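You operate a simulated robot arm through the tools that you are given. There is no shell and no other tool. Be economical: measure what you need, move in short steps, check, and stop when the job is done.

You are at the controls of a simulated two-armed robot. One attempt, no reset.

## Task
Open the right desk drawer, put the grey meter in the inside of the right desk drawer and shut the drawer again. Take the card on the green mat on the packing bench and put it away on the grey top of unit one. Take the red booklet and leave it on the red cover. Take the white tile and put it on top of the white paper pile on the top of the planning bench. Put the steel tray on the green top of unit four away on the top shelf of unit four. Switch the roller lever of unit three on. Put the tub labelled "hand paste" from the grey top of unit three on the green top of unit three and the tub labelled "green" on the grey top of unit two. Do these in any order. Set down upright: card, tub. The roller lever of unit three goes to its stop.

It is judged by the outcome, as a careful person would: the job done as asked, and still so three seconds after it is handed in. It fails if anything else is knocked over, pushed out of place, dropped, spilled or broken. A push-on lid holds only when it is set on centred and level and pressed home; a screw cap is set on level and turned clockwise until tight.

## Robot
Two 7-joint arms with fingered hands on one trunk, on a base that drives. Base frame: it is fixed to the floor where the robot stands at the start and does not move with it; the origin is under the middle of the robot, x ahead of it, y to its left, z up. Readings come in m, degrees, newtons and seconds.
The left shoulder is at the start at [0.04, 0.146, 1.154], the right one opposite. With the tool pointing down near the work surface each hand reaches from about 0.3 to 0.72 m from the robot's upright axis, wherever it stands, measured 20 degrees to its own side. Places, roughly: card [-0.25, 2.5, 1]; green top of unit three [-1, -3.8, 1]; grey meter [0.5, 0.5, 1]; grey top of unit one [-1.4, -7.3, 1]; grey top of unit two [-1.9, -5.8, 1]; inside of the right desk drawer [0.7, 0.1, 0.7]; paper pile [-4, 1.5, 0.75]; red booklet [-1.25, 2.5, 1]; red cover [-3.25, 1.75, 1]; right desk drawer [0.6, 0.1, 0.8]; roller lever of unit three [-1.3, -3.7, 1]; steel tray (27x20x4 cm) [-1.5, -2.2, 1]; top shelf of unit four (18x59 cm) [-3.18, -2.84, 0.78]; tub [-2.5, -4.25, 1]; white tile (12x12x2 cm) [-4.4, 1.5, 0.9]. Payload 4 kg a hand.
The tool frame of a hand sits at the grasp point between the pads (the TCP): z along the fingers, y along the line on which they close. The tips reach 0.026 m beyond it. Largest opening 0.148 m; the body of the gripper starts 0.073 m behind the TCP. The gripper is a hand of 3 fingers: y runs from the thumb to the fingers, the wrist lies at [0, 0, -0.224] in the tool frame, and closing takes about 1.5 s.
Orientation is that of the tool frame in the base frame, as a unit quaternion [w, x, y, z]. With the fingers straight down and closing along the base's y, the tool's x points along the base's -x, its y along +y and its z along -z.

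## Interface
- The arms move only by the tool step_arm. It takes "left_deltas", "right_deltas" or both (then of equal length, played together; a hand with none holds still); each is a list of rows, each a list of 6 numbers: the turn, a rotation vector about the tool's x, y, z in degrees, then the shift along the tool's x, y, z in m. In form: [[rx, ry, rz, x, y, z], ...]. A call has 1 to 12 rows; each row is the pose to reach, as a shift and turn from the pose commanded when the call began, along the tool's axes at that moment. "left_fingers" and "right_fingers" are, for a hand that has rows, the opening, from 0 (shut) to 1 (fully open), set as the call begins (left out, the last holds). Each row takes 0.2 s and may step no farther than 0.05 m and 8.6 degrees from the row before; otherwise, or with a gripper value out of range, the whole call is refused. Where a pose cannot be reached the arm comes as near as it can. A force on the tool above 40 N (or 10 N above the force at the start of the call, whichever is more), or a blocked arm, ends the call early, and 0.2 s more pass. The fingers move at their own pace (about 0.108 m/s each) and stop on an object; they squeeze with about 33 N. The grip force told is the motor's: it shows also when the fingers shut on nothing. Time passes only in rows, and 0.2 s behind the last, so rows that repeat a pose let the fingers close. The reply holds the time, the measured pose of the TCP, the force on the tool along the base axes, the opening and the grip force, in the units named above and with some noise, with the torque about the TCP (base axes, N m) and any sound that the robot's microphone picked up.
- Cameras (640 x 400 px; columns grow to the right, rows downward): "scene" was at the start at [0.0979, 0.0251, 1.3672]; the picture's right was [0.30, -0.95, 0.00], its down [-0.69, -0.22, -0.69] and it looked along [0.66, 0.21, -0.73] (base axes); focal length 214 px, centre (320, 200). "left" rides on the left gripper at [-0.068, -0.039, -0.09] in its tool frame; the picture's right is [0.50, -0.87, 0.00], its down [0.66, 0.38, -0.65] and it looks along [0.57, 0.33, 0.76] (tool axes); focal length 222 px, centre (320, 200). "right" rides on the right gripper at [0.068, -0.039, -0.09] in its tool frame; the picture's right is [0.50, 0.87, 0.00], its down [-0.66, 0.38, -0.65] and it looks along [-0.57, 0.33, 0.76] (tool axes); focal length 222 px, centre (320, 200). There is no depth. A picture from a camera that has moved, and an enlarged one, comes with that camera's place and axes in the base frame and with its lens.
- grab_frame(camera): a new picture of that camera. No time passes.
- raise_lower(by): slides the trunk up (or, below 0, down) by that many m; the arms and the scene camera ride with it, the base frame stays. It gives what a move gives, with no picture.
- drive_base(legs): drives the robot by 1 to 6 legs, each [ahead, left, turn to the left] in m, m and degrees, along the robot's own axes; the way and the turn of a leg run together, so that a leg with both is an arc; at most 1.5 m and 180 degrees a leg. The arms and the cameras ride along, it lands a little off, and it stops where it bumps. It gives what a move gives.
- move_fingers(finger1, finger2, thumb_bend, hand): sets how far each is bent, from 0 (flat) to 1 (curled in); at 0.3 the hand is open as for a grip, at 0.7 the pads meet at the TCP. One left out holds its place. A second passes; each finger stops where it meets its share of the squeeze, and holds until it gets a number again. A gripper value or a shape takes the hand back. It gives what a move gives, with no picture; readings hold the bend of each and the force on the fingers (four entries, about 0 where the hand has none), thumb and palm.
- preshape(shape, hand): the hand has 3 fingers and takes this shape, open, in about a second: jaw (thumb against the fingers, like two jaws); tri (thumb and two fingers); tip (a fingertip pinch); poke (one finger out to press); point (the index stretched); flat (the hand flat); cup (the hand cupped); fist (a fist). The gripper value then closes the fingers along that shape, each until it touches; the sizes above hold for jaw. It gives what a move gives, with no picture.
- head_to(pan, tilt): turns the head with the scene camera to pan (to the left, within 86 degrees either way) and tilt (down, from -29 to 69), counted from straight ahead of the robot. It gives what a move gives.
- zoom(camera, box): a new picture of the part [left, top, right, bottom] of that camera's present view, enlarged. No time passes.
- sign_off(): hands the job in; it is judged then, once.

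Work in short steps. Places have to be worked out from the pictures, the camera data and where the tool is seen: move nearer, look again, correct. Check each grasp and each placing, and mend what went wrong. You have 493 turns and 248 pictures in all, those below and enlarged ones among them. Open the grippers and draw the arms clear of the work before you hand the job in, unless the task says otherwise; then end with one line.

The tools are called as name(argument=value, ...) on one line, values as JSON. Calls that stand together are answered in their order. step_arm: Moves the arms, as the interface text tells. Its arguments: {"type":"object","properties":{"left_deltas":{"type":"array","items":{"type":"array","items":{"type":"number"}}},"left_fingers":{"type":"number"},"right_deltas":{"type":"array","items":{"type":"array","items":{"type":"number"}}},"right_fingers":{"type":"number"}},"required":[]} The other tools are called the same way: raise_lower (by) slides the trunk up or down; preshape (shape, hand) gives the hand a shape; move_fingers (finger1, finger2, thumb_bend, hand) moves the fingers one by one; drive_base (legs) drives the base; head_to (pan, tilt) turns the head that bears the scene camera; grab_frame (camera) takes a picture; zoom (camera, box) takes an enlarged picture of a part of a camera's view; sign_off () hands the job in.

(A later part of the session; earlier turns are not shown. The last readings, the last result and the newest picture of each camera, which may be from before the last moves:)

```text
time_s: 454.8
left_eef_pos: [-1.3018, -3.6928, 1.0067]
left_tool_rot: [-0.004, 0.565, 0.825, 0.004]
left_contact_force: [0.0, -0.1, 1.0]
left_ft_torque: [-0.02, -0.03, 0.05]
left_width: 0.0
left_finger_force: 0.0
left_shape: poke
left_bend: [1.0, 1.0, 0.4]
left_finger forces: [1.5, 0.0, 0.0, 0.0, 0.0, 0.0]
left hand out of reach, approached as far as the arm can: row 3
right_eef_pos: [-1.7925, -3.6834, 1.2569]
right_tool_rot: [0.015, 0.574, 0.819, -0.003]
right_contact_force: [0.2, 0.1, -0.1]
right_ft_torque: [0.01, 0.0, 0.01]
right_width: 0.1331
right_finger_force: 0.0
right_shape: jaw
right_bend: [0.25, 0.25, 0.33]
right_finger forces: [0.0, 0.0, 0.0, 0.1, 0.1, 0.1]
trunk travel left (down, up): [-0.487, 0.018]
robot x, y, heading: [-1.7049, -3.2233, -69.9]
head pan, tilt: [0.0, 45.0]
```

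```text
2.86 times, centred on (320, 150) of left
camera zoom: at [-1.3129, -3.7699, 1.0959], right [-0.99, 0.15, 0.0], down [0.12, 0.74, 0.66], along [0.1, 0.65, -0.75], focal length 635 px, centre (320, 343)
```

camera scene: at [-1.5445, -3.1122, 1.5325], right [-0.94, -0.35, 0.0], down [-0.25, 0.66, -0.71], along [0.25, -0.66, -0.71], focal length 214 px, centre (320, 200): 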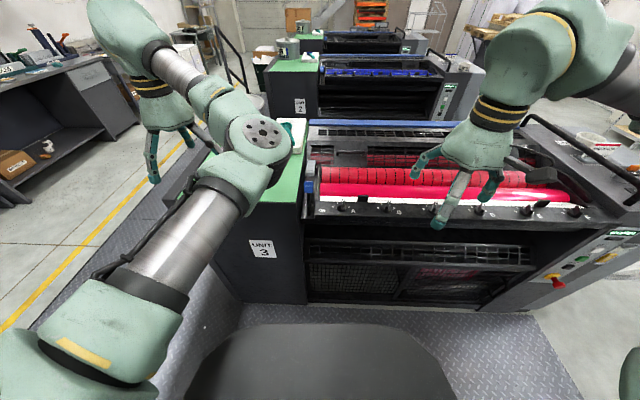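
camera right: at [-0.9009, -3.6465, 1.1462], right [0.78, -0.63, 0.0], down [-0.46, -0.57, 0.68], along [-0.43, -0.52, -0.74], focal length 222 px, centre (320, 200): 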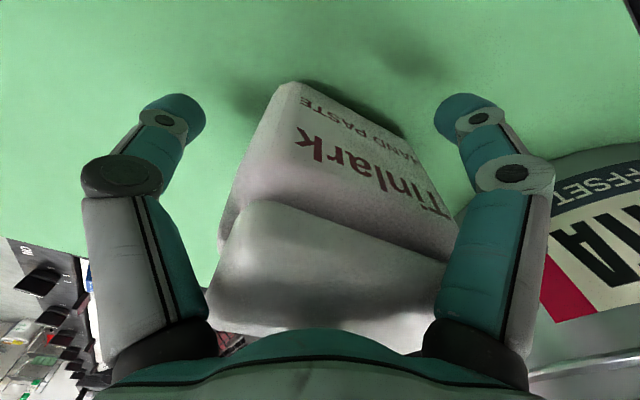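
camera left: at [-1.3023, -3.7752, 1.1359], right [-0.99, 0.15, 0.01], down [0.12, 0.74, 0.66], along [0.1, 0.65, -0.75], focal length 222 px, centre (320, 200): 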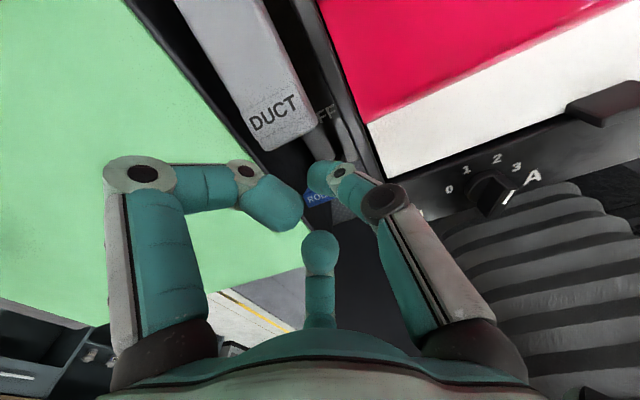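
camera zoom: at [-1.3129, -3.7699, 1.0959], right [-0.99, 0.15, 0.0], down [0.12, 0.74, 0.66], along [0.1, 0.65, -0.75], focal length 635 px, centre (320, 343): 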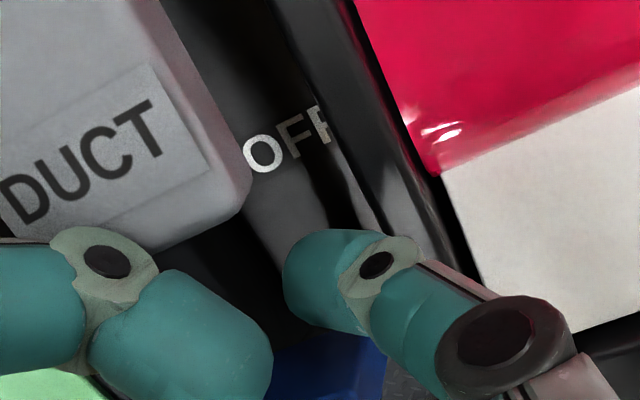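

The thumb tip is behind the blue handle. Pull toward me in small steps.

step_arm(left_deltas=[[0, 0, 0, 0.015, 0, 0], [0, 0, 0, 0.03, 0, 0], [0, 0, 0, 0.045, 0, 0], [0, 0, 0, 0.06, 0, 0]])

grab_frame(camera="left")

```text
time_s: 455.8
left_eef_pos: [-1.292, -3.6422, 1.0079]
left_tool_rot: [0.007, 0.552, 0.834, 0.011]
left_contact_force: [-5.4, -2.8, 9.9]
left_ft_torque: [0.14, -0.07, 0.2]
left_width: 0.0001
left_finger_force: 0.1
left_shape: poke
left_bend: [1.0, 1.0, 0.39]
left_finger forces: [0.0, 9.6, 0.1, 0.0, 5.0, 0.0]
left hand out of reach, approached as far as the arm can: row 3, 4
right_eef_pos: [-1.7952, -3.6844, 1.256]
right_tool_rot: [0.016, 0.574, 0.819, -0.002]
right_contact_force: [0.7, -0.8, -0.8]
right_ft_torque: [0.01, -0.03, 0.01]
right_width: 0.1331
right_finger_force: 0.1
right_shape: jaw
right_bend: [0.25, 0.25, 0.33]
right_finger forces: [0.0, 0.1, 0.1, 0.0, 0.0, 0.1]
trunk travel left (down, up): [-0.487, 0.018]
robot x, y, heading: [-1.7053, -3.2251, -69.5]
head pan, tilt: [0.0, 45.0]
```

```text
39 pictures are left
camera left: at [-1.303, -3.7208, 1.0966], right [-0.99, 0.12, -0.02], down [0.08, 0.74, 0.66], along [0.1, 0.66, -0.75], focal length 222 px, centre (320, 200)
```

left: 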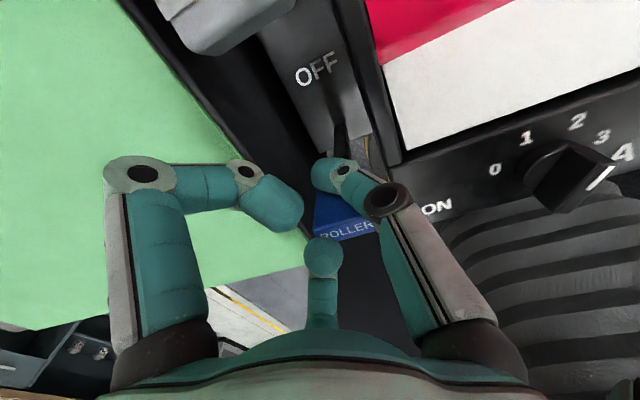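

The lever is moving toward ON. I continue by driving the base back slowly.

drive_base(legs=[[-0.04, 0, 0]])

grab_frame(camera="left")

```text
time_s: 456.6
left_eef_pos: [-1.3028, -3.6101, 1.0032]
left_tool_rot: [0.003, 0.552, 0.834, 0.014]
left_contact_force: [0.7, -0.6, 0.1]
left_ft_torque: [0.03, 0.05, -0.04]
left_width: 0.0
left_finger_force: 0.1
left_shape: poke
left_bend: [1.0, 1.0, 0.4]
left_finger forces: [0.0, 0.6, 0.0, 0.0, 0.0, 0.0]
right_eef_pos: [-1.8047, -3.6556, 1.2535]
right_tool_rot: [0.013, 0.574, 0.819, 0.0]
right_contact_force: [0.2, -0.9, -0.3]
right_ft_torque: [0.05, 0.0, 0.01]
right_width: 0.1331
right_finger_force: 0.1
right_shape: jaw
right_bend: [0.25, 0.25, 0.33]
right_finger forces: [0.0, 0.0, 0.0, 0.0, 0.0, 0.0]
trunk travel left (down, up): [-0.487, 0.018]
robot x, y, heading: [-1.7215, -3.1898, -69.6]
head pan, tilt: [0.0, 45.0]
```

```text
38 pictures are left
camera left: at [-1.3134, -3.6901, 1.0911], right [-0.99, 0.12, -0.02], down [0.08, 0.74, 0.67], along [0.09, 0.66, -0.74], focal length 222 px, centre (320, 200)
```

left: 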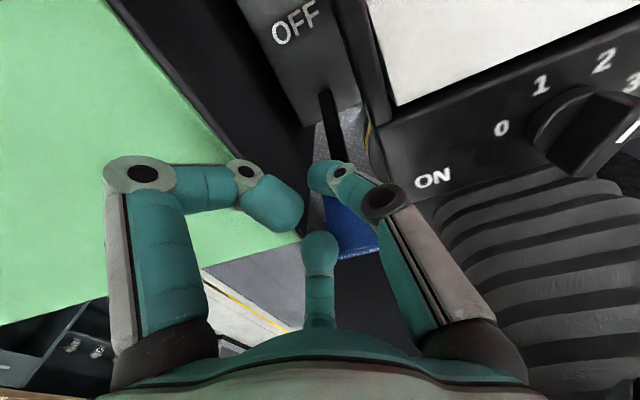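

Still free (no force). Continue back.

drive_base(legs=[[-0.03, 0, 0]])

drive_base(legs=[[-0.02, 0, 0]])

grab_frame(camera="left")

```text
time_s: 457.5
left_eef_pos: [-1.3106, -3.5962, 1.0126]
left_tool_rot: [0.015, 0.555, 0.832, 0.002]
left_contact_force: [2.9, -13.2, 1.4]
left_ft_torque: [-0.39, -0.09, 0.02]
left_width: 0.0
left_finger_force: 0.1
left_shape: poke
left_bend: [1.0, 1.0, 0.39]
left_finger forces: [0.1, 0.0, 0.0, 0.1, 13.4, 0.1]
right_eef_pos: [-1.8133, -3.6308, 1.2558]
right_tool_rot: [0.014, 0.574, 0.819, -0.002]
right_contact_force: [0.1, -0.4, 0.3]
right_ft_torque: [-0.02, -0.03, 0.02]
right_width: 0.133
right_finger_force: 0.1
right_shape: jaw
right_bend: [0.25, 0.25, 0.33]
right_finger forces: [0.1, 0.0, 0.0, 0.0, 0.0, 0.0]
trunk travel left (down, up): [-0.487, 0.018]
robot x, y, heading: [-1.7267, -3.1694, -69.7]
head pan, tilt: [0.0, 45.0]
stopped in leg 1: the force on the tool passed its limit at 58 N (the readings are from after the stop); the commanded pose is now the measured one
```

```text
time_s: 458.3
left_eef_pos: [-1.3153, -3.5947, 1.0207]
left_tool_rot: [0.02, 0.557, 0.83, -0.009]
left_contact_force: [3.7, -12.9, 0.8]
left_ft_torque: [-0.31, -0.13, 0.0]
left_width: 0.0004
left_finger_force: 0.1
left_shape: poke
left_bend: [1.0, 1.0, 0.39]
left_finger forces: [0.1, 0.0, 0.1, 0.0, 12.0, 0.0]
right_eef_pos: [-1.8175, -3.6226, 1.2543]
right_tool_rot: [0.013, 0.576, 0.817, -0.002]
right_contact_force: [-0.3, -0.7, 0.1]
right_ft_torque: [-0.04, 0.05, -0.01]
right_width: 0.1332
right_finger_force: 0.0
right_shape: jaw
right_bend: [0.25, 0.25, 0.33]
right_finger forces: [0.1, 0.0, 0.0, 0.0, 0.0, 0.0]
trunk travel left (down, up): [-0.487, 0.018]
robot x, y, heading: [-1.7276, -3.1636, -69.9]
head pan, tilt: [0.0, 45.0]
stopped in leg 1: the force on the tool passed its limit at 49 N (the readings are from after the stop); the commanded pose is now the measured one
```

```text
37 pictures are left
camera left: at [-1.3282, -3.6694, 1.1122], right [-0.99, 0.14, -0.03], down [0.09, 0.77, 0.63], along [0.11, 0.62, -0.78], focal length 222 px, centre (320, 200)
```

left: 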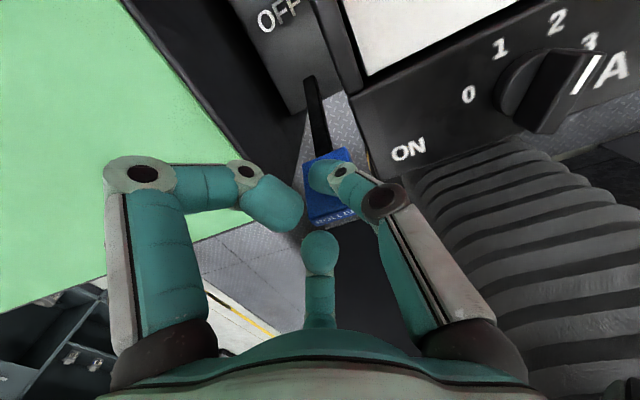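

Stopped hard at 58 N, then again at 49 N: the lever is at its stop. Lift the hand straight up and inspect.

step_arm(left_deltas=[[0, 0, 0, -0.01, 0, -0.02], [0, 0, 0, -0.01, 0, -0.06], [0, 0, 0, -0.01, 0, -0.1], [0, 0, 0, -0.01, 0, -0.14], [0, 0, 0, -0.01, 0.03, -0.18], [0, 0, 0, -0.01, 0.07, -0.2]])

grab_frame(camera="left")

```text
time_s: 459.7
left_eef_pos: [-1.2522, -3.5669, 1.2233]
left_tool_rot: [0.019, 0.557, 0.831, -0.006]
left_contact_force: [0.3, 0.7, -0.2]
left_ft_torque: [-0.01, 0.04, 0.01]
left_width: 0.0004
left_finger_force: 0.0
left_shape: poke
left_bend: [1.0, 1.0, 0.4]
left_finger forces: [0.0, 0.0, 0.1, 0.0, 0.0, 0.0]
left hand out of reach, approached as far as the arm can: row 2, 3, 4, 5
right_eef_pos: [-1.8168, -3.6193, 1.2556]
right_tool_rot: [0.015, 0.577, 0.817, -0.003]
right_contact_force: [-0.5, 0.5, -0.2]
right_ft_torque: [-0.01, -0.01, -0.01]
right_width: 0.133
right_finger_force: 0.1
right_shape: jaw
right_bend: [0.25, 0.25, 0.33]
right_finger forces: [0.0, 0.0, 0.0, 0.1, 0.0, 0.0]
trunk travel left (down, up): [-0.487, 0.018]
robot x, y, heading: [-1.7261, -3.1592, -70.0]
head pan, tilt: [0.0, 45.0]
```

```text
36 pictures are left
camera left: at [-1.2635, -3.6428, 1.3143], right [-0.99, 0.13, -0.03], down [0.09, 0.77, 0.63], along [0.11, 0.62, -0.77], focal length 222 px, centre (320, 200)
```

left: 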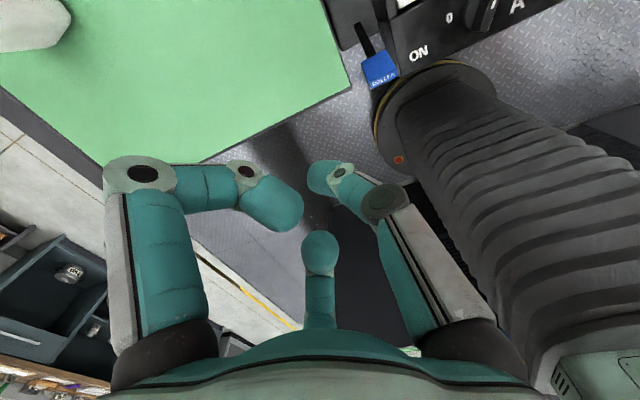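

The lever is at ON against its stop. Last job: the steel tray on unit four. I set the left hand back to jaw, leave the walkway and face unit four's green end.

preshape(hand="left", shape="jaw")

drive_base(legs=[[-0.08, 0, 0], [0, 1.4, 0], [0, 0, -89], [0, -0.7, 0]])

head_to(pan=0, tilt=42)

grab_frame(camera="scene")

```text
time_s: 460.6
left_eef_pos: [-1.2533, -3.5692, 1.2222]
left_tool_rot: [0.02, 0.557, 0.83, -0.006]
left_contact_force: [0.6, -1.5, -0.3]
left_ft_torque: [-0.01, 0.0, -0.01]
left_width: 0.1477
left_finger_force: 0.1
left_shape: jaw
left_bend: [0.3, 0.3, 0.3]
left_finger forces: [0.0, 0.0, 0.0, 0.1, 0.0, 0.1]
right_eef_pos: [-1.8189, -3.6212, 1.2548]
right_tool_rot: [0.015, 0.576, 0.818, -0.002]
right_contact_force: [0.5, -0.5, -0.3]
right_ft_torque: [0.01, 0.01, -0.02]
right_width: 0.1331
right_finger_force: 0.0
right_shape: jaw
right_bend: [0.25, 0.25, 0.33]
right_finger forces: [0.0, 0.0, 0.1, 0.0, 0.0, 0.0]
trunk travel left (down, up): [-0.487, 0.018]
robot x, y, heading: [-1.728, -3.1597, -69.5]
head pan, tilt: [0.0, 45.0]
```

```text
time_s: 475.4
left_eef_pos: [-1.0913, -2.4469, 1.2232]
left_tool_rot: [0.009, 0.98, 0.198, -0.017]
left_contact_force: [-0.4, -0.4, 0.9]
left_ft_torque: [-0.01, 0.0, 0.01]
left_width: 0.1478
left_finger_force: 0.0
left_shape: jaw
left_bend: [0.3, 0.3, 0.3]
left_finger forces: [0.1, 0.0, 0.1, 0.1, 0.0, 0.1]
right_eef_pos: [-1.1479, -1.8824, 1.2571]
right_tool_rot: [0.008, 0.984, 0.175, -0.011]
right_contact_force: [-0.4, 0.2, 0.0]
right_ft_torque: [0.0, -0.01, 0.02]
right_width: 0.1331
right_finger_force: 0.1
right_shape: jaw
right_bend: [0.25, 0.25, 0.33]
right_finger forces: [0.0, 0.0, 0.1, 0.0, 0.0, 0.1]
trunk travel left (down, up): [-0.487, 0.018]
robot x, y, heading: [-0.6905, -1.9684, -159.4]
head pan, tilt: [0.0, 45.0]
```

```text
time_s: 476.0
left_eef_pos: [-1.0914, -2.4465, 1.2239]
left_tool_rot: [0.009, 0.98, 0.197, -0.018]
left_contact_force: [-0.2, -0.7, 0.4]
left_ft_torque: [-0.05, -0.03, -0.01]
left_width: 0.1481
left_finger_force: 0.0
left_shape: jaw
left_bend: [0.3, 0.3, 0.3]
left_finger forces: [0.1, 0.0, 0.0, 0.1, 0.0, 0.0]
right_eef_pos: [-1.1481, -1.8813, 1.256]
right_tool_rot: [0.008, 0.984, 0.176, -0.012]
right_contact_force: [-0.2, 0.2, 0.1]
right_ft_torque: [-0.01, 0.01, 0.05]
right_width: 0.1332
right_finger_force: 0.2
right_shape: jaw
right_bend: [0.25, 0.25, 0.33]
right_finger forces: [0.0, 0.0, 0.1, 0.1, 0.0, 0.0]
trunk travel left (down, up): [-0.487, 0.018]
robot x, y, heading: [-0.6917, -1.9664, -159.5]
head pan, tilt: [0.0, 42.0]
```

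```text
35 pictures are left
camera scene: at [-0.7845, -2.0021, 1.5368], right [-0.35, 0.94, 0.0], down [0.63, 0.24, -0.74], along [-0.69, -0.26, -0.67], focal length 214 px, centre (320, 200)
```

scene: 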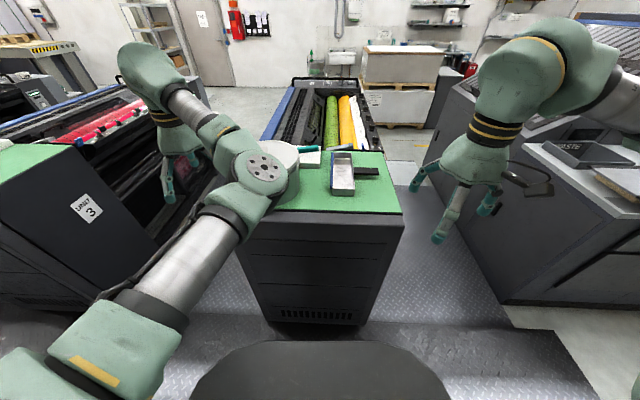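

zoom(camera="scene", box=[280, 130, 410, 225])

```text
4.21 times, centred on (345, 178) of scene
camera zoom: at [-0.7845, -2.0021, 1.5368], right [-0.35, 0.94, 0.0], down [0.63, 0.24, -0.74], along [-0.69, -0.26, -0.67], focal length 903 px, centre (215, 295)
```

zoom: 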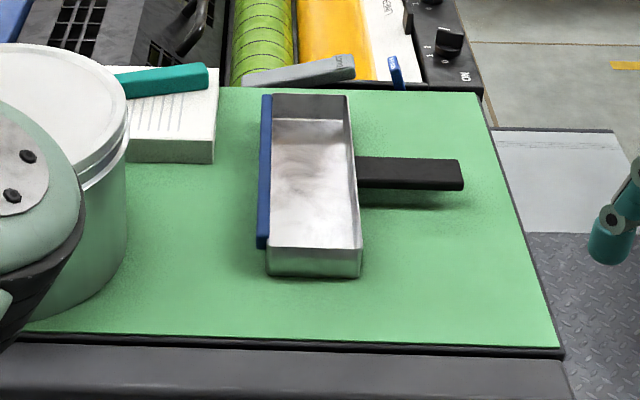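

The steel tray is a long pan with a black handle on its right and a blue strip on its left. I'll grip it across the body just in front of the handle with the right hand. Drive closer.

drive_base(legs=[[0.22, 0.133, 0]])

step_arm(right_deltas=[[0, 0, 0, -0.04, 0.005, 0], [0, 0, 0, -0.08, 0.01, 0], [0, 0, 0, -0.12, 0.015, 0.02], [0, 0, 0, -0.14, 0.015, 0.06]], right_fingers=1)

grab_frame(camera="right")

```text
time_s: 477.9
left_eef_pos: [-1.2521, -2.6474, 1.224]
left_tool_rot: [0.01, 0.98, 0.198, -0.019]
left_contact_force: [0.5, -0.1, 1.1]
left_ft_torque: [0.01, 0.01, -0.03]
left_width: 0.1479
left_finger_force: 0.0
left_shape: jaw
left_bend: [0.3, 0.3, 0.3]
left_finger forces: [0.1, 0.0, 0.0, 0.1, 0.0, 0.1]
right_eef_pos: [-1.3087, -2.0817, 1.2563]
right_tool_rot: [0.01, 0.984, 0.175, -0.013]
right_contact_force: [0.0, -0.5, 0.6]
right_ft_torque: [0.0, 0.0, -0.03]
right_width: 0.1331
right_finger_force: 0.0
right_shape: jaw
right_bend: [0.25, 0.25, 0.33]
right_finger forces: [0.1, 0.0, 0.0, 0.0, 0.1, 0.1]
trunk travel left (down, up): [-0.487, 0.018]
robot x, y, heading: [-0.8504, -2.1709, -159.3]
head pan, tilt: [0.0, 42.0]
```

```text
time_s: 478.9
left_eef_pos: [-1.2539, -2.6493, 1.2215]
left_tool_rot: [0.01, 0.98, 0.198, -0.017]
left_contact_force: [-0.1, 0.6, -0.2]
left_ft_torque: [0.02, 0.05, -0.02]
left_width: 0.1478
left_finger_force: 0.2
left_shape: jaw
left_bend: [0.3, 0.3, 0.3]
left_finger forces: [0.0, 0.0, 0.0, 0.0, 0.0, 0.0]
right_eef_pos: [-1.4375, -2.1472, 1.1952]
right_tool_rot: [0.008, 0.984, 0.175, -0.011]
right_contact_force: [0.6, 0.0, 0.8]
right_ft_torque: [0.03, -0.01, -0.01]
right_width: 0.148
right_finger_force: 0.0
right_shape: jaw
right_bend: [0.3, 0.3, 0.3]
right_finger forces: [0.0, 0.0, 0.1, 0.1, 0.0, 0.1]
trunk travel left (down, up): [-0.487, 0.018]
robot x, y, heading: [-0.847, -2.1669, -159.4]
head pan, tilt: [0.0, 42.0]
```

```text
33 pictures are left
camera right: at [-1.3857, -2.0861, 1.284], right [0.77, -0.64, 0.0], down [-0.47, -0.57, 0.68], along [-0.43, -0.52, -0.74], focal length 222 px, centre (320, 200)
```

right: 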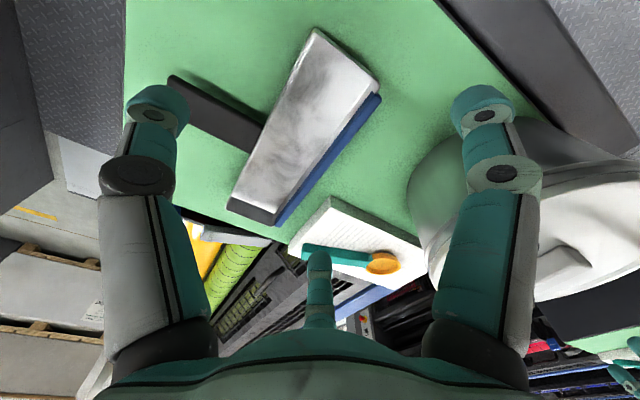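

The tray's centre is about (−1.50, −2.166), with the handle at mid-length. I align in front of the handle and descend to the wall height.

step_arm(right_deltas=[[0, 0, 2, -0.0157, 0.0153, 0.03], [0, 0, 2, -0.0157, 0.0153, 0.07], [0, 0, 2, -0.0157, 0.0153, 0.105]], right_fingers=0.85)

grab_frame(camera="right")

```text
time_s: 479.7
left_eef_pos: [-1.2539, -2.6473, 1.2227]
left_tool_rot: [0.01, 0.98, 0.198, -0.019]
left_contact_force: [0.6, -0.5, -0.2]
left_ft_torque: [0.0, 0.0, 0.02]
left_width: 0.1479
left_finger_force: 0.0
left_shape: jaw
left_bend: [0.3, 0.3, 0.3]
left_finger forces: [0.0, 0.0, 0.0, 0.1, 0.0, 0.1]
right_eef_pos: [-1.4482, -2.1675, 1.0944]
right_tool_rot: [0.008, 0.987, 0.158, -0.012]
right_contact_force: [0.4, -0.4, 0.2]
right_ft_torque: [-0.02, 0.06, -0.02]
right_width: 0.1259
right_finger_force: 0.2
right_shape: jaw
right_bend: [0.25, 0.25, 0.4]
right_finger forces: [0.0, 0.0, 0.0, 0.1, 0.0, 0.1]
trunk travel left (down, up): [-0.487, 0.018]
robot x, y, heading: [-0.8544, -2.1711, -159.3]
head pan, tilt: [0.0, 42.0]
```

```text
32 pictures are left
camera right: at [-1.3947, -2.1081, 1.1814], right [0.74, -0.67, 0.0], down [-0.49, -0.55, 0.68], along [-0.45, -0.5, -0.74], focal length 222 px, centre (320, 200)
```

right: 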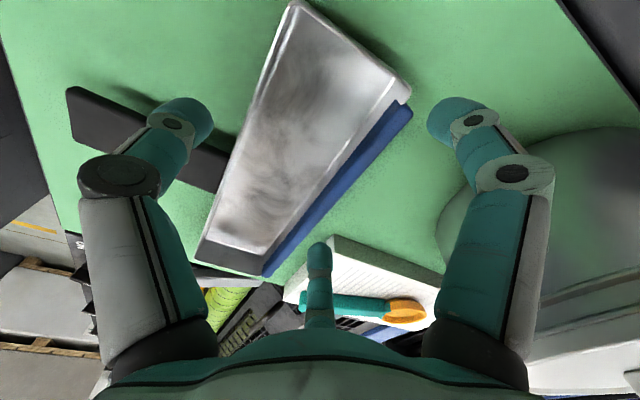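

Clearances are fine. Descend 4.2 cm and close.

step_arm(right_deltas=[[0, 0, 0, 0, 0, 0.02], [0, 0, 0, 0, 0, 0.04]])

step_arm(right_deltas=[[0, 0, 0, 0, 0, 0], [0, 0, 0, 0, 0, 0], [0, 0, 0, 0, 0, 0], [0, 0, 0, 0, 0, 0], [0, 0, 0, 0, 0, 0]], right_fingers=0.2)

grab_frame(camera="right")

```text
time_s: 480.3
left_eef_pos: [-1.2493, -2.6485, 1.2234]
left_tool_rot: [0.009, 0.98, 0.198, -0.019]
left_contact_force: [-0.1, 0.9, 0.3]
left_ft_torque: [0.0, -0.04, -0.02]
left_width: 0.1479
left_finger_force: 0.1
left_shape: jaw
left_bend: [0.3, 0.3, 0.3]
left_finger forces: [0.1, 0.0, 0.0, 0.0, 0.1, 0.1]
right_eef_pos: [-1.4492, -2.1709, 1.059]
right_tool_rot: [0.012, 0.987, 0.159, -0.016]
right_contact_force: [2.4, -0.9, 16.3]
right_ft_torque: [-0.83, 0.44, 0.01]
right_width: 0.1259
right_finger_force: 0.0
right_shape: jaw
right_bend: [0.23, 0.2, 0.4]
right_finger forces: [3.1, 12.2, 0.1, 0.0, 0.0, 0.1]
trunk travel left (down, up): [-0.487, 0.018]
robot x, y, heading: [-0.8478, -2.1704, -159.1]
head pan, tilt: [0.0, 42.0]
```

```text
time_s: 481.5
left_eef_pos: [-1.2503, -2.6474, 1.2228]
left_tool_rot: [0.011, 0.98, 0.198, -0.02]
left_contact_force: [0.2, -0.3, -0.7]
left_ft_torque: [-0.01, 0.0, -0.02]
left_width: 0.1479
left_finger_force: 0.1
left_shape: jaw
left_bend: [0.3, 0.3, 0.3]
left_finger forces: [0.1, 0.0, 0.1, 0.0, 0.0, 0.0]
right_eef_pos: [-1.4487, -2.1691, 1.0547]
right_tool_rot: [0.008, 0.987, 0.158, -0.012]
right_contact_force: [6.8, 5.3, 15.1]
right_ft_torque: [-0.41, -0.71, 0.19]
right_width: 0.0677
right_finger_force: 32.6
right_shape: jaw
right_bend: [0.28, 0.84, 0.7]
right_finger forces: [53.5, 0.1, 0.0, 0.0, 35.5, 0.0]
trunk travel left (down, up): [-0.487, 0.018]
robot x, y, heading: [-0.8519, -2.1682, -159.5]
head pan, tilt: [0.0, 42.0]
```

```text
31 pictures are left
camera right: at [-1.3935, -2.1088, 1.1431], right [0.74, -0.67, 0.0], down [-0.49, -0.55, 0.68], along [-0.45, -0.5, -0.74], focal length 222 px, centre (320, 200)
```

right: 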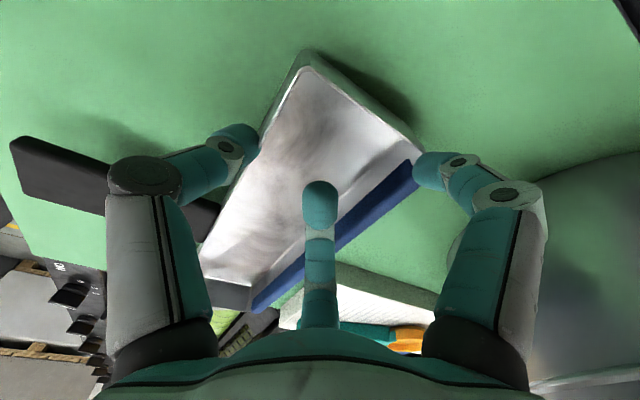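

One finger landed inside the tray, so this grip is poor. I open, raise, and redo it fully open and better centred.

step_arm(right_deltas=[[0, 0, 0, 0, 0, 0], [0, 0, 0, 0, 0, 0], [0, 0, 0, 0, 0, 0], [0, 0, 0, 0, 0, -0.03], [0, 0, 0, 0, 0, -0.06]], right_fingers=1)

grab_frame(camera="right")

```text
time_s: 482.7
left_eef_pos: [-1.2534, -2.6487, 1.2226]
left_tool_rot: [0.01, 0.98, 0.198, -0.019]
left_contact_force: [-0.1, 0.5, -0.3]
left_ft_torque: [0.02, -0.01, 0.01]
left_width: 0.1478
left_finger_force: 0.1
left_shape: jaw
left_bend: [0.3, 0.3, 0.3]
left_finger forces: [0.0, 0.1, 0.0, 0.0, 0.0, 0.0]
right_eef_pos: [-1.4476, -2.1704, 1.1173]
right_tool_rot: [0.008, 0.987, 0.158, -0.011]
right_contact_force: [0.2, 0.4, 0.3]
right_ft_torque: [0.01, 0.0, 0.02]
right_width: 0.1481
right_finger_force: 0.0
right_shape: jaw
right_bend: [0.3, 0.3, 0.3]
right_finger forces: [0.0, 0.0, 0.0, 0.0, 0.0, 0.0]
trunk travel left (down, up): [-0.487, 0.018]
robot x, y, heading: [-0.8469, -2.1681, -159.1]
head pan, tilt: [0.0, 42.0]
```

```text
30 pictures are left
camera right: at [-1.3933, -2.1109, 1.2041], right [0.75, -0.67, 0.0], down [-0.49, -0.55, 0.68], along [-0.45, -0.5, -0.74], focal length 222 px, centre (320, 200)
```

right: 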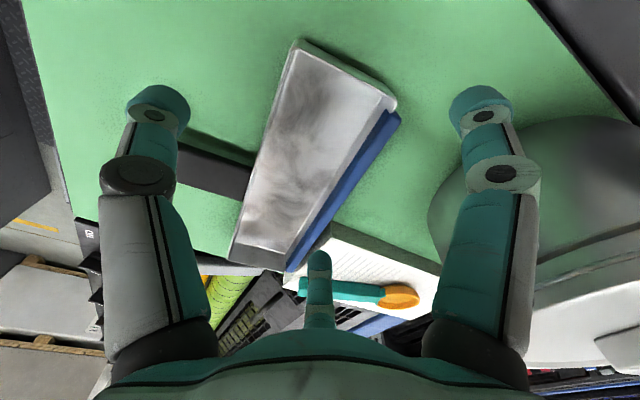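

The big tub leaves too little room on the left. I'll slide the tray ~5 cm to the right first, pushing its inner right wall with closed fingertips at mid-length.

step_arm(right_deltas=[[0, 0, -3, -0.03, 0, -0.01], [0, 0, -5.7, -0.063, 0.003, -0.01], [0, 0, -5.7, -0.063, 0.003, 0], [0, 0, -5.7, -0.063, 0.003, 0], [0, 0, -5.7, -0.063, 0.003, 0], [0, 0, -5.7, -0.063, 0.003, 0.03], [0, 0, -5.7, -0.063, 0.003, 0.055]], right_fingers=0)

step_arm(right_deltas=[[0, 0, 0, 0, -0.015, 0], [0, 0, 0, 0, -0.03, 0], [0, 0, 0, 0, -0.045, 0], [0, 0, 0, 0, -0.06, 0], [0, 0, 0, 0, -0.075, 0]])

grab_frame(camera="right")

```text
time_s: 484.3
left_eef_pos: [-1.2539, -2.6488, 1.2227]
left_tool_rot: [0.01, 0.98, 0.198, -0.018]
left_contact_force: [0.0, 0.0, -0.3]
left_ft_torque: [0.01, 0.0, 0.0]
left_width: 0.1477
left_finger_force: 0.1
left_shape: jaw
left_bend: [0.3, 0.3, 0.3]
left_finger forces: [0.0, 0.0, 0.0, 0.0, 0.1, 0.0]
right_eef_pos: [-1.509, -2.1926, 1.0632]
right_tool_rot: [0.009, 0.979, 0.205, -0.011]
right_contact_force: [0.2, -0.5, -0.5]
right_ft_torque: [0.03, -0.01, -0.01]
right_width: 0.0
right_finger_force: 32.8
right_shape: jaw
right_bend: [0.7, 0.7, 0.7]
right_finger forces: [0.1, 0.0, 0.1, 0.0, 0.0, 0.0]
trunk travel left (down, up): [-0.487, 0.018]
robot x, y, heading: [-0.8475, -2.1674, -159.1]
head pan, tilt: [0.0, 42.0]
```

```text
time_s: 485.5
left_eef_pos: [-1.253, -2.6495, 1.2229]
left_tool_rot: [0.011, 0.98, 0.198, -0.019]
left_contact_force: [0.9, -0.2, 0.1]
left_ft_torque: [0.0, 0.0, -0.04]
left_width: 0.1481
left_finger_force: 0.0
left_shape: jaw
left_bend: [0.3, 0.3, 0.3]
left_finger forces: [0.0, 0.1, 0.0, 0.0, 0.1, 0.1]
right_eef_pos: [-1.5408, -2.123, 1.0604]
right_tool_rot: [0.008, 0.978, 0.207, -0.012]
right_contact_force: [-0.8, -1.1, 0.8]
right_ft_torque: [0.0, 0.01, -0.01]
right_width: 0.0003
right_finger_force: 32.9
right_shape: jaw
right_bend: [0.7, 0.7, 0.7]
right_finger forces: [0.0, 0.0, 0.1, 0.1, 0.0, 0.1]
trunk travel left (down, up): [-0.487, 0.018]
robot x, y, heading: [-0.8509, -2.1714, -159.4]
head pan, tilt: [0.0, 42.0]
```

```text
29 pictures are left
camera right: at [-1.4917, -2.0593, 1.1472], right [0.81, -0.59, 0.0], down [-0.43, -0.6, 0.68], along [-0.4, -0.54, -0.74], focal length 222 px, centre (320, 200)
```

right: 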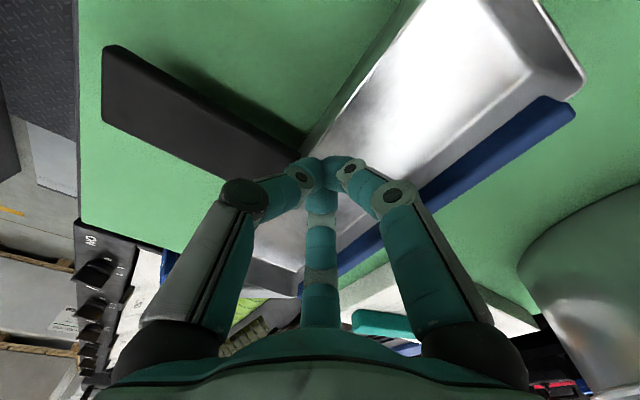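

The tray slid right. I lift, open fully and position in front of the handle with the jaw-gap offset.

step_arm(right_deltas=[[0, 0, 0, 0, 0.01, -0.035], [0, 0, 0, 0, 0.01, -0.07], [0, 0, 0, 0.025, 0.03, -0.07], [0, 0, 0, 0.0506, 0.0487, -0.07], [0, 0, 0, 0.0506, 0.0487, -0.07], [0, 0, 0, 0.0506, 0.0487, -0.05]], right_fingers=1)

grab_frame(camera="right")

```text
time_s: 486.9
left_eef_pos: [-1.2541, -2.6495, 1.223]
left_tool_rot: [0.009, 0.98, 0.198, -0.017]
left_contact_force: [0.1, 0.9, 0.2]
left_ft_torque: [0.02, -0.02, -0.03]
left_width: 0.1479
left_finger_force: 0.0
left_shape: jaw
left_bend: [0.3, 0.3, 0.3]
left_finger forces: [0.0, 0.0, 0.0, 0.1, 0.0, 0.0]
right_eef_pos: [-1.473, -2.1479, 1.1097]
right_tool_rot: [0.008, 0.978, 0.207, -0.011]
right_contact_force: [-0.7, -0.5, 0.5]
right_ft_torque: [0.01, -0.03, 0.01]
right_width: 0.148
right_finger_force: 0.0
right_shape: jaw
right_bend: [0.3, 0.3, 0.3]
right_finger forces: [0.0, 0.0, 0.0, 0.0, 0.0, 0.1]
trunk travel left (down, up): [-0.487, 0.018]
robot x, y, heading: [-0.8524, -2.1688, -159.3]
head pan, tilt: [0.0, 42.0]
```

```text
28 pictures are left
camera right: at [-1.4248, -2.0834, 1.1968], right [0.81, -0.59, 0.0], down [-0.43, -0.6, 0.68], along [-0.4, -0.54, -0.74], focal length 222 px, centre (320, 200)
```

right: 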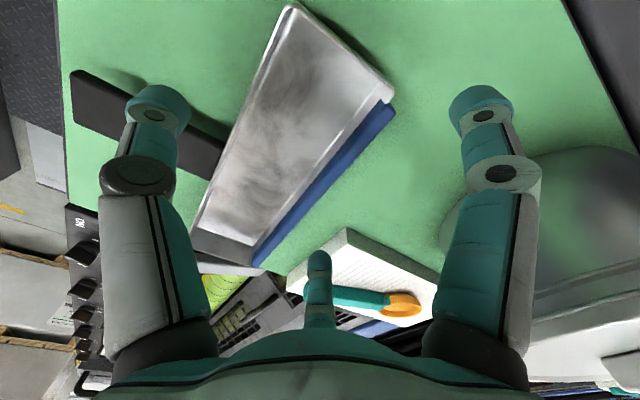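

Good alignment (7 mm and 4° corrections). Descend and close.

step_arm(right_deltas=[[0, 0, 3.7, 0, 0.007, 0.015], [0, 0, 3.7, 0, 0.007, 0.035], [0, 0, 3.7, 0, 0.007, 0.053]])

step_arm(right_deltas=[[0, 0, 0, 0, 0, 0], [0, 0, 0, 0, 0, 0], [0, 0, 0, 0, 0, 0], [0, 0, 0, 0, 0, 0], [0, 0, 0, 0, 0, 0]], right_fingers=0.2)

grab_frame(camera="right")

```text
time_s: 487.7
left_eef_pos: [-1.2529, -2.6498, 1.2219]
left_tool_rot: [0.009, 0.98, 0.198, -0.017]
left_contact_force: [-0.9, 0.8, 1.3]
left_ft_torque: [0.01, 0.01, -0.01]
left_width: 0.148
left_finger_force: 0.0
left_shape: jaw
left_bend: [0.3, 0.3, 0.3]
left_finger forces: [0.0, 0.0, 0.0, 0.0, 0.1, 0.0]
right_eef_pos: [-1.4683, -2.1544, 1.0571]
right_tool_rot: [0.01, 0.984, 0.175, -0.012]
right_contact_force: [0.4, -0.2, 0.3]
right_ft_torque: [-0.01, -0.03, 0.0]
right_width: 0.1478
right_finger_force: 0.0
right_shape: jaw
right_bend: [0.3, 0.3, 0.3]
right_finger forces: [0.1, 0.0, 0.0, 0.0, 0.0, 0.0]
trunk travel left (down, up): [-0.487, 0.018]
robot x, y, heading: [-0.8484, -2.1726, -159.3]
head pan, tilt: [0.0, 42.0]
```

```text
time_s: 488.9
left_eef_pos: [-1.2515, -2.6484, 1.2223]
left_tool_rot: [0.01, 0.98, 0.198, -0.019]
left_contact_force: [0.3, 0.4, -1.3]
left_ft_torque: [0.03, -0.05, -0.02]
left_width: 0.1479
left_finger_force: 0.0
left_shape: jaw
left_bend: [0.3, 0.3, 0.3]
left_finger forces: [0.0, 0.0, 0.0, 0.0, 0.0, 0.0]
right_eef_pos: [-1.4666, -2.1557, 1.0601]
right_tool_rot: [0.008, 0.984, 0.176, -0.014]
right_contact_force: [-0.2, -1.3, 14.8]
right_ft_torque: [0.79, 0.78, 0.53]
right_width: 0.0794
right_finger_force: 32.9
right_shape: jaw
right_bend: [0.4, 0.8, 0.7]
right_finger forces: [30.7, 24.4, 0.0, 0.0, 70.4, 0.1]
trunk travel left (down, up): [-0.487, 0.018]
robot x, y, heading: [-0.8523, -2.1676, -159.5]
head pan, tilt: [0.0, 42.0]
```

```text
27 pictures are left
camera right: at [-1.4149, -2.0942, 1.1469], right [0.77, -0.64, 0.0], down [-0.47, -0.57, 0.68], along [-0.44, -0.52, -0.73], focal length 222 px, centre (320, 200)
```

right: 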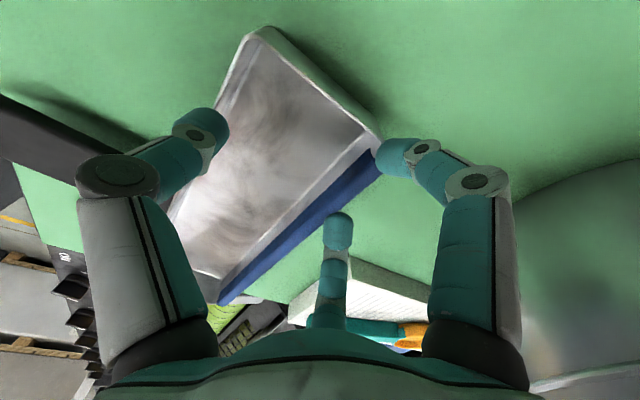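

Three digits are in contact (31/24/70 N) on both outer walls. Lift a little and check.

step_arm(right_deltas=[[0, 0, 0, 0, 0, -0.02], [0, 0, 0, 0, 0, -0.05], [0, 0, 0, 0, 0, -0.08]], right_fingers=0)

zoom(camera="scene", box=[240, 80, 480, 260])

```text
time_s: 489.7
left_eef_pos: [-1.2533, -2.6498, 1.223]
left_tool_rot: [0.01, 0.98, 0.198, -0.019]
left_contact_force: [0.8, -0.1, 0.4]
left_ft_torque: [0.0, -0.01, 0.04]
left_width: 0.148
left_finger_force: 0.2
left_shape: jaw
left_bend: [0.3, 0.3, 0.3]
left_finger forces: [0.0, 0.0, 0.0, 0.0, 0.0, 0.1]
right_eef_pos: [-1.4699, -2.1518, 1.1365]
right_tool_rot: [0.009, 0.984, 0.175, -0.012]
right_contact_force: [-0.1, -0.7, 0.9]
right_ft_torque: [-0.03, 0.02, -0.02]
right_width: 0.0381
right_finger_force: 33.0
right_shape: jaw
right_bend: [0.83, 0.84, 0.78]
right_finger forces: [0.1, 0.0, 0.1, 0.0, 0.0, 0.0]
trunk travel left (down, up): [-0.487, 0.018]
robot x, y, heading: [-0.8499, -2.1704, -159.2]
head pan, tilt: [0.0, 42.0]
```

```text
2.22 times, centred on (360, 170) of scene
camera zoom: at [-0.9453, -2.2053, 1.5368], right [-0.35, 0.94, 0.0], down [0.63, 0.24, -0.74], along [-0.7, -0.26, -0.67], focal length 477 px, centre (231, 267)
```

zoom: 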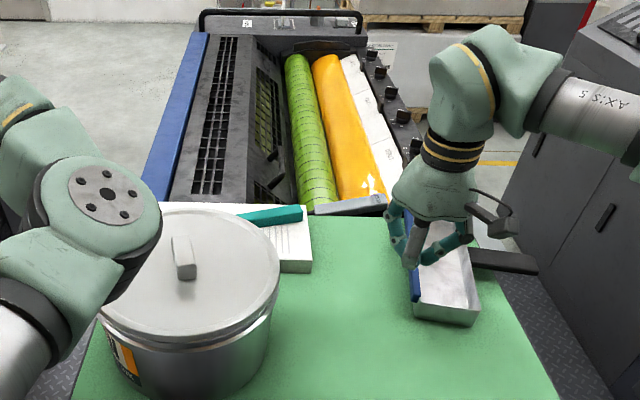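

It slipped: the fingertips were too high on the walls. I open and re-align for a lower grip.

step_arm(right_deltas=[[0, 0, 0, 0, 0, 0], [0, 0, 0, 0, 0, 0], [0, 0, 0, 0, 0, 0], [0, 0, 0, 0, 0, 0]], right_fingers=1)

grab_frame(camera="right")

```text
time_s: 490.7
left_eef_pos: [-1.2527, -2.649, 1.2225]
left_tool_rot: [0.009, 0.98, 0.199, -0.018]
left_contact_force: [0.4, -0.3, -0.2]
left_ft_torque: [0.0, 0.01, 0.01]
left_width: 0.1481
left_finger_force: 0.1
left_shape: jaw
left_bend: [0.3, 0.3, 0.3]
left_finger forces: [0.0, 0.1, 0.0, 0.0, 0.1, 0.0]
right_eef_pos: [-1.4707, -2.1529, 1.1377]
right_tool_rot: [0.008, 0.984, 0.176, -0.012]
right_contact_force: [-0.3, 0.3, 0.0]
right_ft_torque: [-0.03, -0.04, -0.02]
right_width: 0.1483
right_finger_force: 0.0
right_shape: jaw
right_bend: [0.3, 0.3, 0.3]
right_finger forces: [0.1, 0.1, 0.0, 0.0, 0.0, 0.0]
trunk travel left (down, up): [-0.487, 0.018]
robot x, y, heading: [-0.8508, -2.1726, -159.0]
head pan, tilt: [0.0, 42.0]
```

```text
25 pictures are left
camera right: at [-1.418, -2.0911, 1.2247], right [0.77, -0.64, 0.0], down [-0.47, -0.57, 0.68], along [-0.43, -0.52, -0.74], focal length 222 px, centre (320, 200)
```

right: 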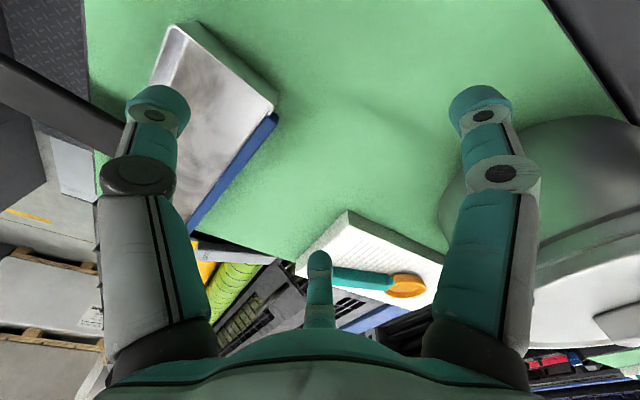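

The tray squeezed out ~5 cm right; it now lies at about (−1.60, −2.10), heading ≈190°. I move in 8 cm, align over it again in front of the handle, and check.

drive_base(legs=[[0.08, 0, 0]])

step_arm(right_deltas=[[0, 0, 5, 0.008, -0.03, 0], [0, 0, 10, 0.016, -0.059, 0], [0, 0, 10, 0.016, -0.059, 0.03]])

grab_frame(camera="right")

```text
time_s: 491.8
left_eef_pos: [-1.3184, -2.6732, 1.2276]
left_tool_rot: [0.011, 0.98, 0.198, -0.021]
left_contact_force: [0.0, 0.3, 1.4]
left_ft_torque: [-0.03, 0.06, -0.01]
left_width: 0.1482
left_finger_force: 0.1
left_shape: jaw
left_bend: [0.3, 0.3, 0.3]
left_finger forces: [0.0, 0.0, 0.0, 0.0, 0.0, 0.1]
right_eef_pos: [-1.5349, -2.1778, 1.1422]
right_tool_rot: [0.01, 0.984, 0.175, -0.015]
right_contact_force: [1.3, 0.8, -0.1]
right_ft_torque: [-0.04, 0.03, -0.06]
right_width: 0.148
right_finger_force: 0.0
right_shape: jaw
right_bend: [0.3, 0.3, 0.3]
right_finger forces: [0.0, 0.1, 0.0, 0.0, 0.0, 0.0]
trunk travel left (down, up): [-0.487, 0.018]
robot x, y, heading: [-0.9253, -2.196, -159.1]
head pan, tilt: [0.0, 42.0]
```

```text
time_s: 492.6
left_eef_pos: [-1.3286, -2.6786, 1.2222]
left_tool_rot: [0.009, 0.98, 0.199, -0.018]
left_contact_force: [-0.6, -0.1, -0.5]
left_ft_torque: [0.0, 0.01, -0.01]
left_width: 0.1477
left_finger_force: 0.0
left_shape: jaw
left_bend: [0.3, 0.3, 0.3]
left_finger forces: [0.0, 0.0, 0.1, 0.0, 0.0, 0.0]
right_eef_pos: [-1.5499, -2.1212, 1.1058]
right_tool_rot: [0.009, 0.996, 0.088, -0.011]
right_contact_force: [-0.1, -0.3, -0.4]
right_ft_torque: [0.01, -0.01, 0.0]
right_width: 0.1478
right_finger_force: 0.1
right_shape: jaw
right_bend: [0.3, 0.3, 0.3]
right_finger forces: [0.0, 0.0, 0.0, 0.0, 0.0, 0.1]
trunk travel left (down, up): [-0.487, 0.018]
robot x, y, heading: [-0.9206, -2.1951, -159.2]
head pan, tilt: [0.0, 42.0]
```

```text
24 pictures are left
camera right: at [-1.4884, -2.0681, 1.1925], right [0.65, -0.76, 0.0], down [-0.57, -0.47, 0.67], along [-0.51, -0.44, -0.74], focal length 222 px, centre (320, 200)
```

right: 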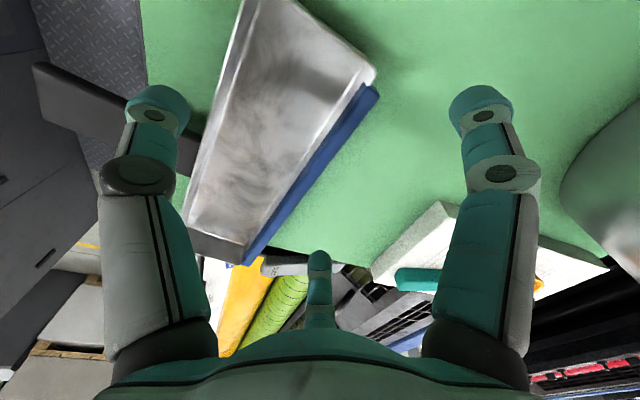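

Aligned; shift 9 mm right and descend so the tips reach the base of the walls, then close.

step_arm(right_deltas=[[0, 0, 0, 0, -0.009, 0.02], [0, 0, 0, 0, -0.009, 0.04], [0, 0, 0, 0, -0.009, 0.06]])

step_arm(right_deltas=[[0, 0, 0, 0, 0, 0], [0, 0, 0, 0, 0, 0], [0, 0, 0, 0, 0, 0], [0, 0, 0, 0, 0, 0], [0, 0, 0, 0, 0, 0]], right_fingers=0.2)

```text
time_s: 493.4
left_eef_pos: [-1.3253, -2.6778, 1.2216]
left_tool_rot: [0.01, 0.98, 0.198, -0.018]
left_contact_force: [0.6, 0.1, 0.8]
left_ft_torque: [0.01, 0.01, 0.03]
left_width: 0.1481
left_finger_force: 0.1
left_shape: jaw
left_bend: [0.3, 0.3, 0.3]
left_finger forces: [0.0, 0.0, 0.0, 0.0, 0.1, 0.0]
right_eef_pos: [-1.5515, -2.1117, 1.0464]
right_tool_rot: [0.01, 0.996, 0.089, -0.012]
right_contact_force: [-0.6, -0.3, -0.5]
right_ft_torque: [0.01, 0.02, -0.03]
right_width: 0.1478
right_finger_force: 0.1
right_shape: jaw
right_bend: [0.3, 0.3, 0.3]
right_finger forces: [0.0, 0.0, 0.1, 0.0, 0.0, 0.0]
trunk travel left (down, up): [-0.487, 0.018]
robot x, y, heading: [-0.9236, -2.1992, -159.4]
head pan, tilt: [0.0, 42.0]
```

```text
time_s: 494.6
left_eef_pos: [-1.3255, -2.6767, 1.2235]
left_tool_rot: [0.011, 0.98, 0.198, -0.019]
left_contact_force: [-0.2, -0.1, 0.4]
left_ft_torque: [0.01, 0.01, 0.01]
left_width: 0.1481
left_finger_force: 0.1
left_shape: jaw
left_bend: [0.3, 0.3, 0.3]
left_finger forces: [0.0, 0.1, 0.1, 0.0, 0.0, 0.0]
right_eef_pos: [-1.5507, -2.1113, 1.0469]
right_tool_rot: [0.01, 0.996, 0.088, -0.011]
right_contact_force: [0.1, 0.4, 0.5]
right_ft_torque: [-0.01, -0.01, 0.02]
right_width: 0.0949
right_finger_force: 33.1
right_shape: jaw
right_bend: [0.31, 0.34, 0.7]
right_finger forces: [31.8, 23.3, 0.0, 0.0, 42.6, 0.0]
trunk travel left (down, up): [-0.487, 0.018]
robot x, y, heading: [-0.9218, -2.1983, -159.1]
head pan, tilt: [0.0, 42.0]
```

Gripped across the body (width 9.5 cm). Lift slowly and check.

step_arm(right_deltas=[[0, 0, 0, 0, 0, -0.01], [0, 0, 0, 0, 0, -0.03], [0, 0, 0, 0, 0, -0.06], [0, 0, 0, 0, 0, -0.1]])

zoom(camera="scene", box=[240, 80, 480, 260])

```text
time_s: 495.6
left_eef_pos: [-1.3245, -2.6769, 1.223]
left_tool_rot: [0.01, 0.98, 0.199, -0.019]
left_contact_force: [1.0, -0.3, 0.0]
left_ft_torque: [0.03, 0.01, 0.0]
left_width: 0.1479
left_finger_force: 0.0
left_shape: jaw
left_bend: [0.3, 0.3, 0.3]
left_finger forces: [0.1, 0.0, 0.1, 0.0, 0.0, 0.1]
right_eef_pos: [-1.549, -2.1095, 1.1471]
right_tool_rot: [0.01, 0.996, 0.09, -0.012]
right_contact_force: [0.3, -0.3, -2.3]
right_ft_torque: [-0.06, -0.15, 0.02]
right_width: 0.0947
right_finger_force: 33.2
right_shape: jaw
right_bend: [0.31, 0.34, 0.7]
right_finger forces: [32.5, 23.1, 0.0, 0.0, 42.5, 0.0]
trunk travel left (down, up): [-0.487, 0.018]
robot x, y, heading: [-0.9222, -2.1984, -159.4]
head pan, tilt: [0.0, 42.0]
```

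```text
2.22 times, centred on (360, 170) of scene
camera zoom: at [-1.0178, -2.2324, 1.5369], right [-0.35, 0.94, 0.0], down [0.63, 0.24, -0.74], along [-0.7, -0.26, -0.67], focal length 477 px, centre (231, 267)
```

zoom: 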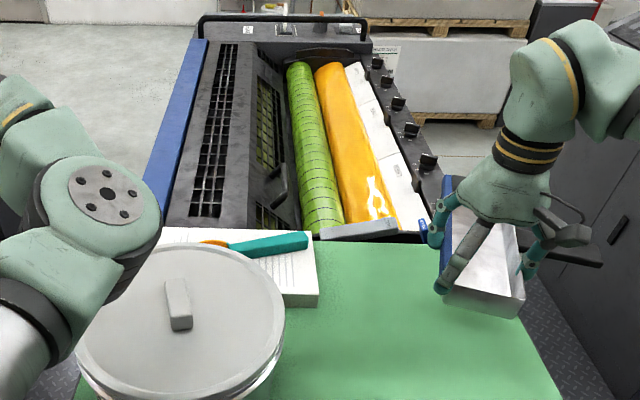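

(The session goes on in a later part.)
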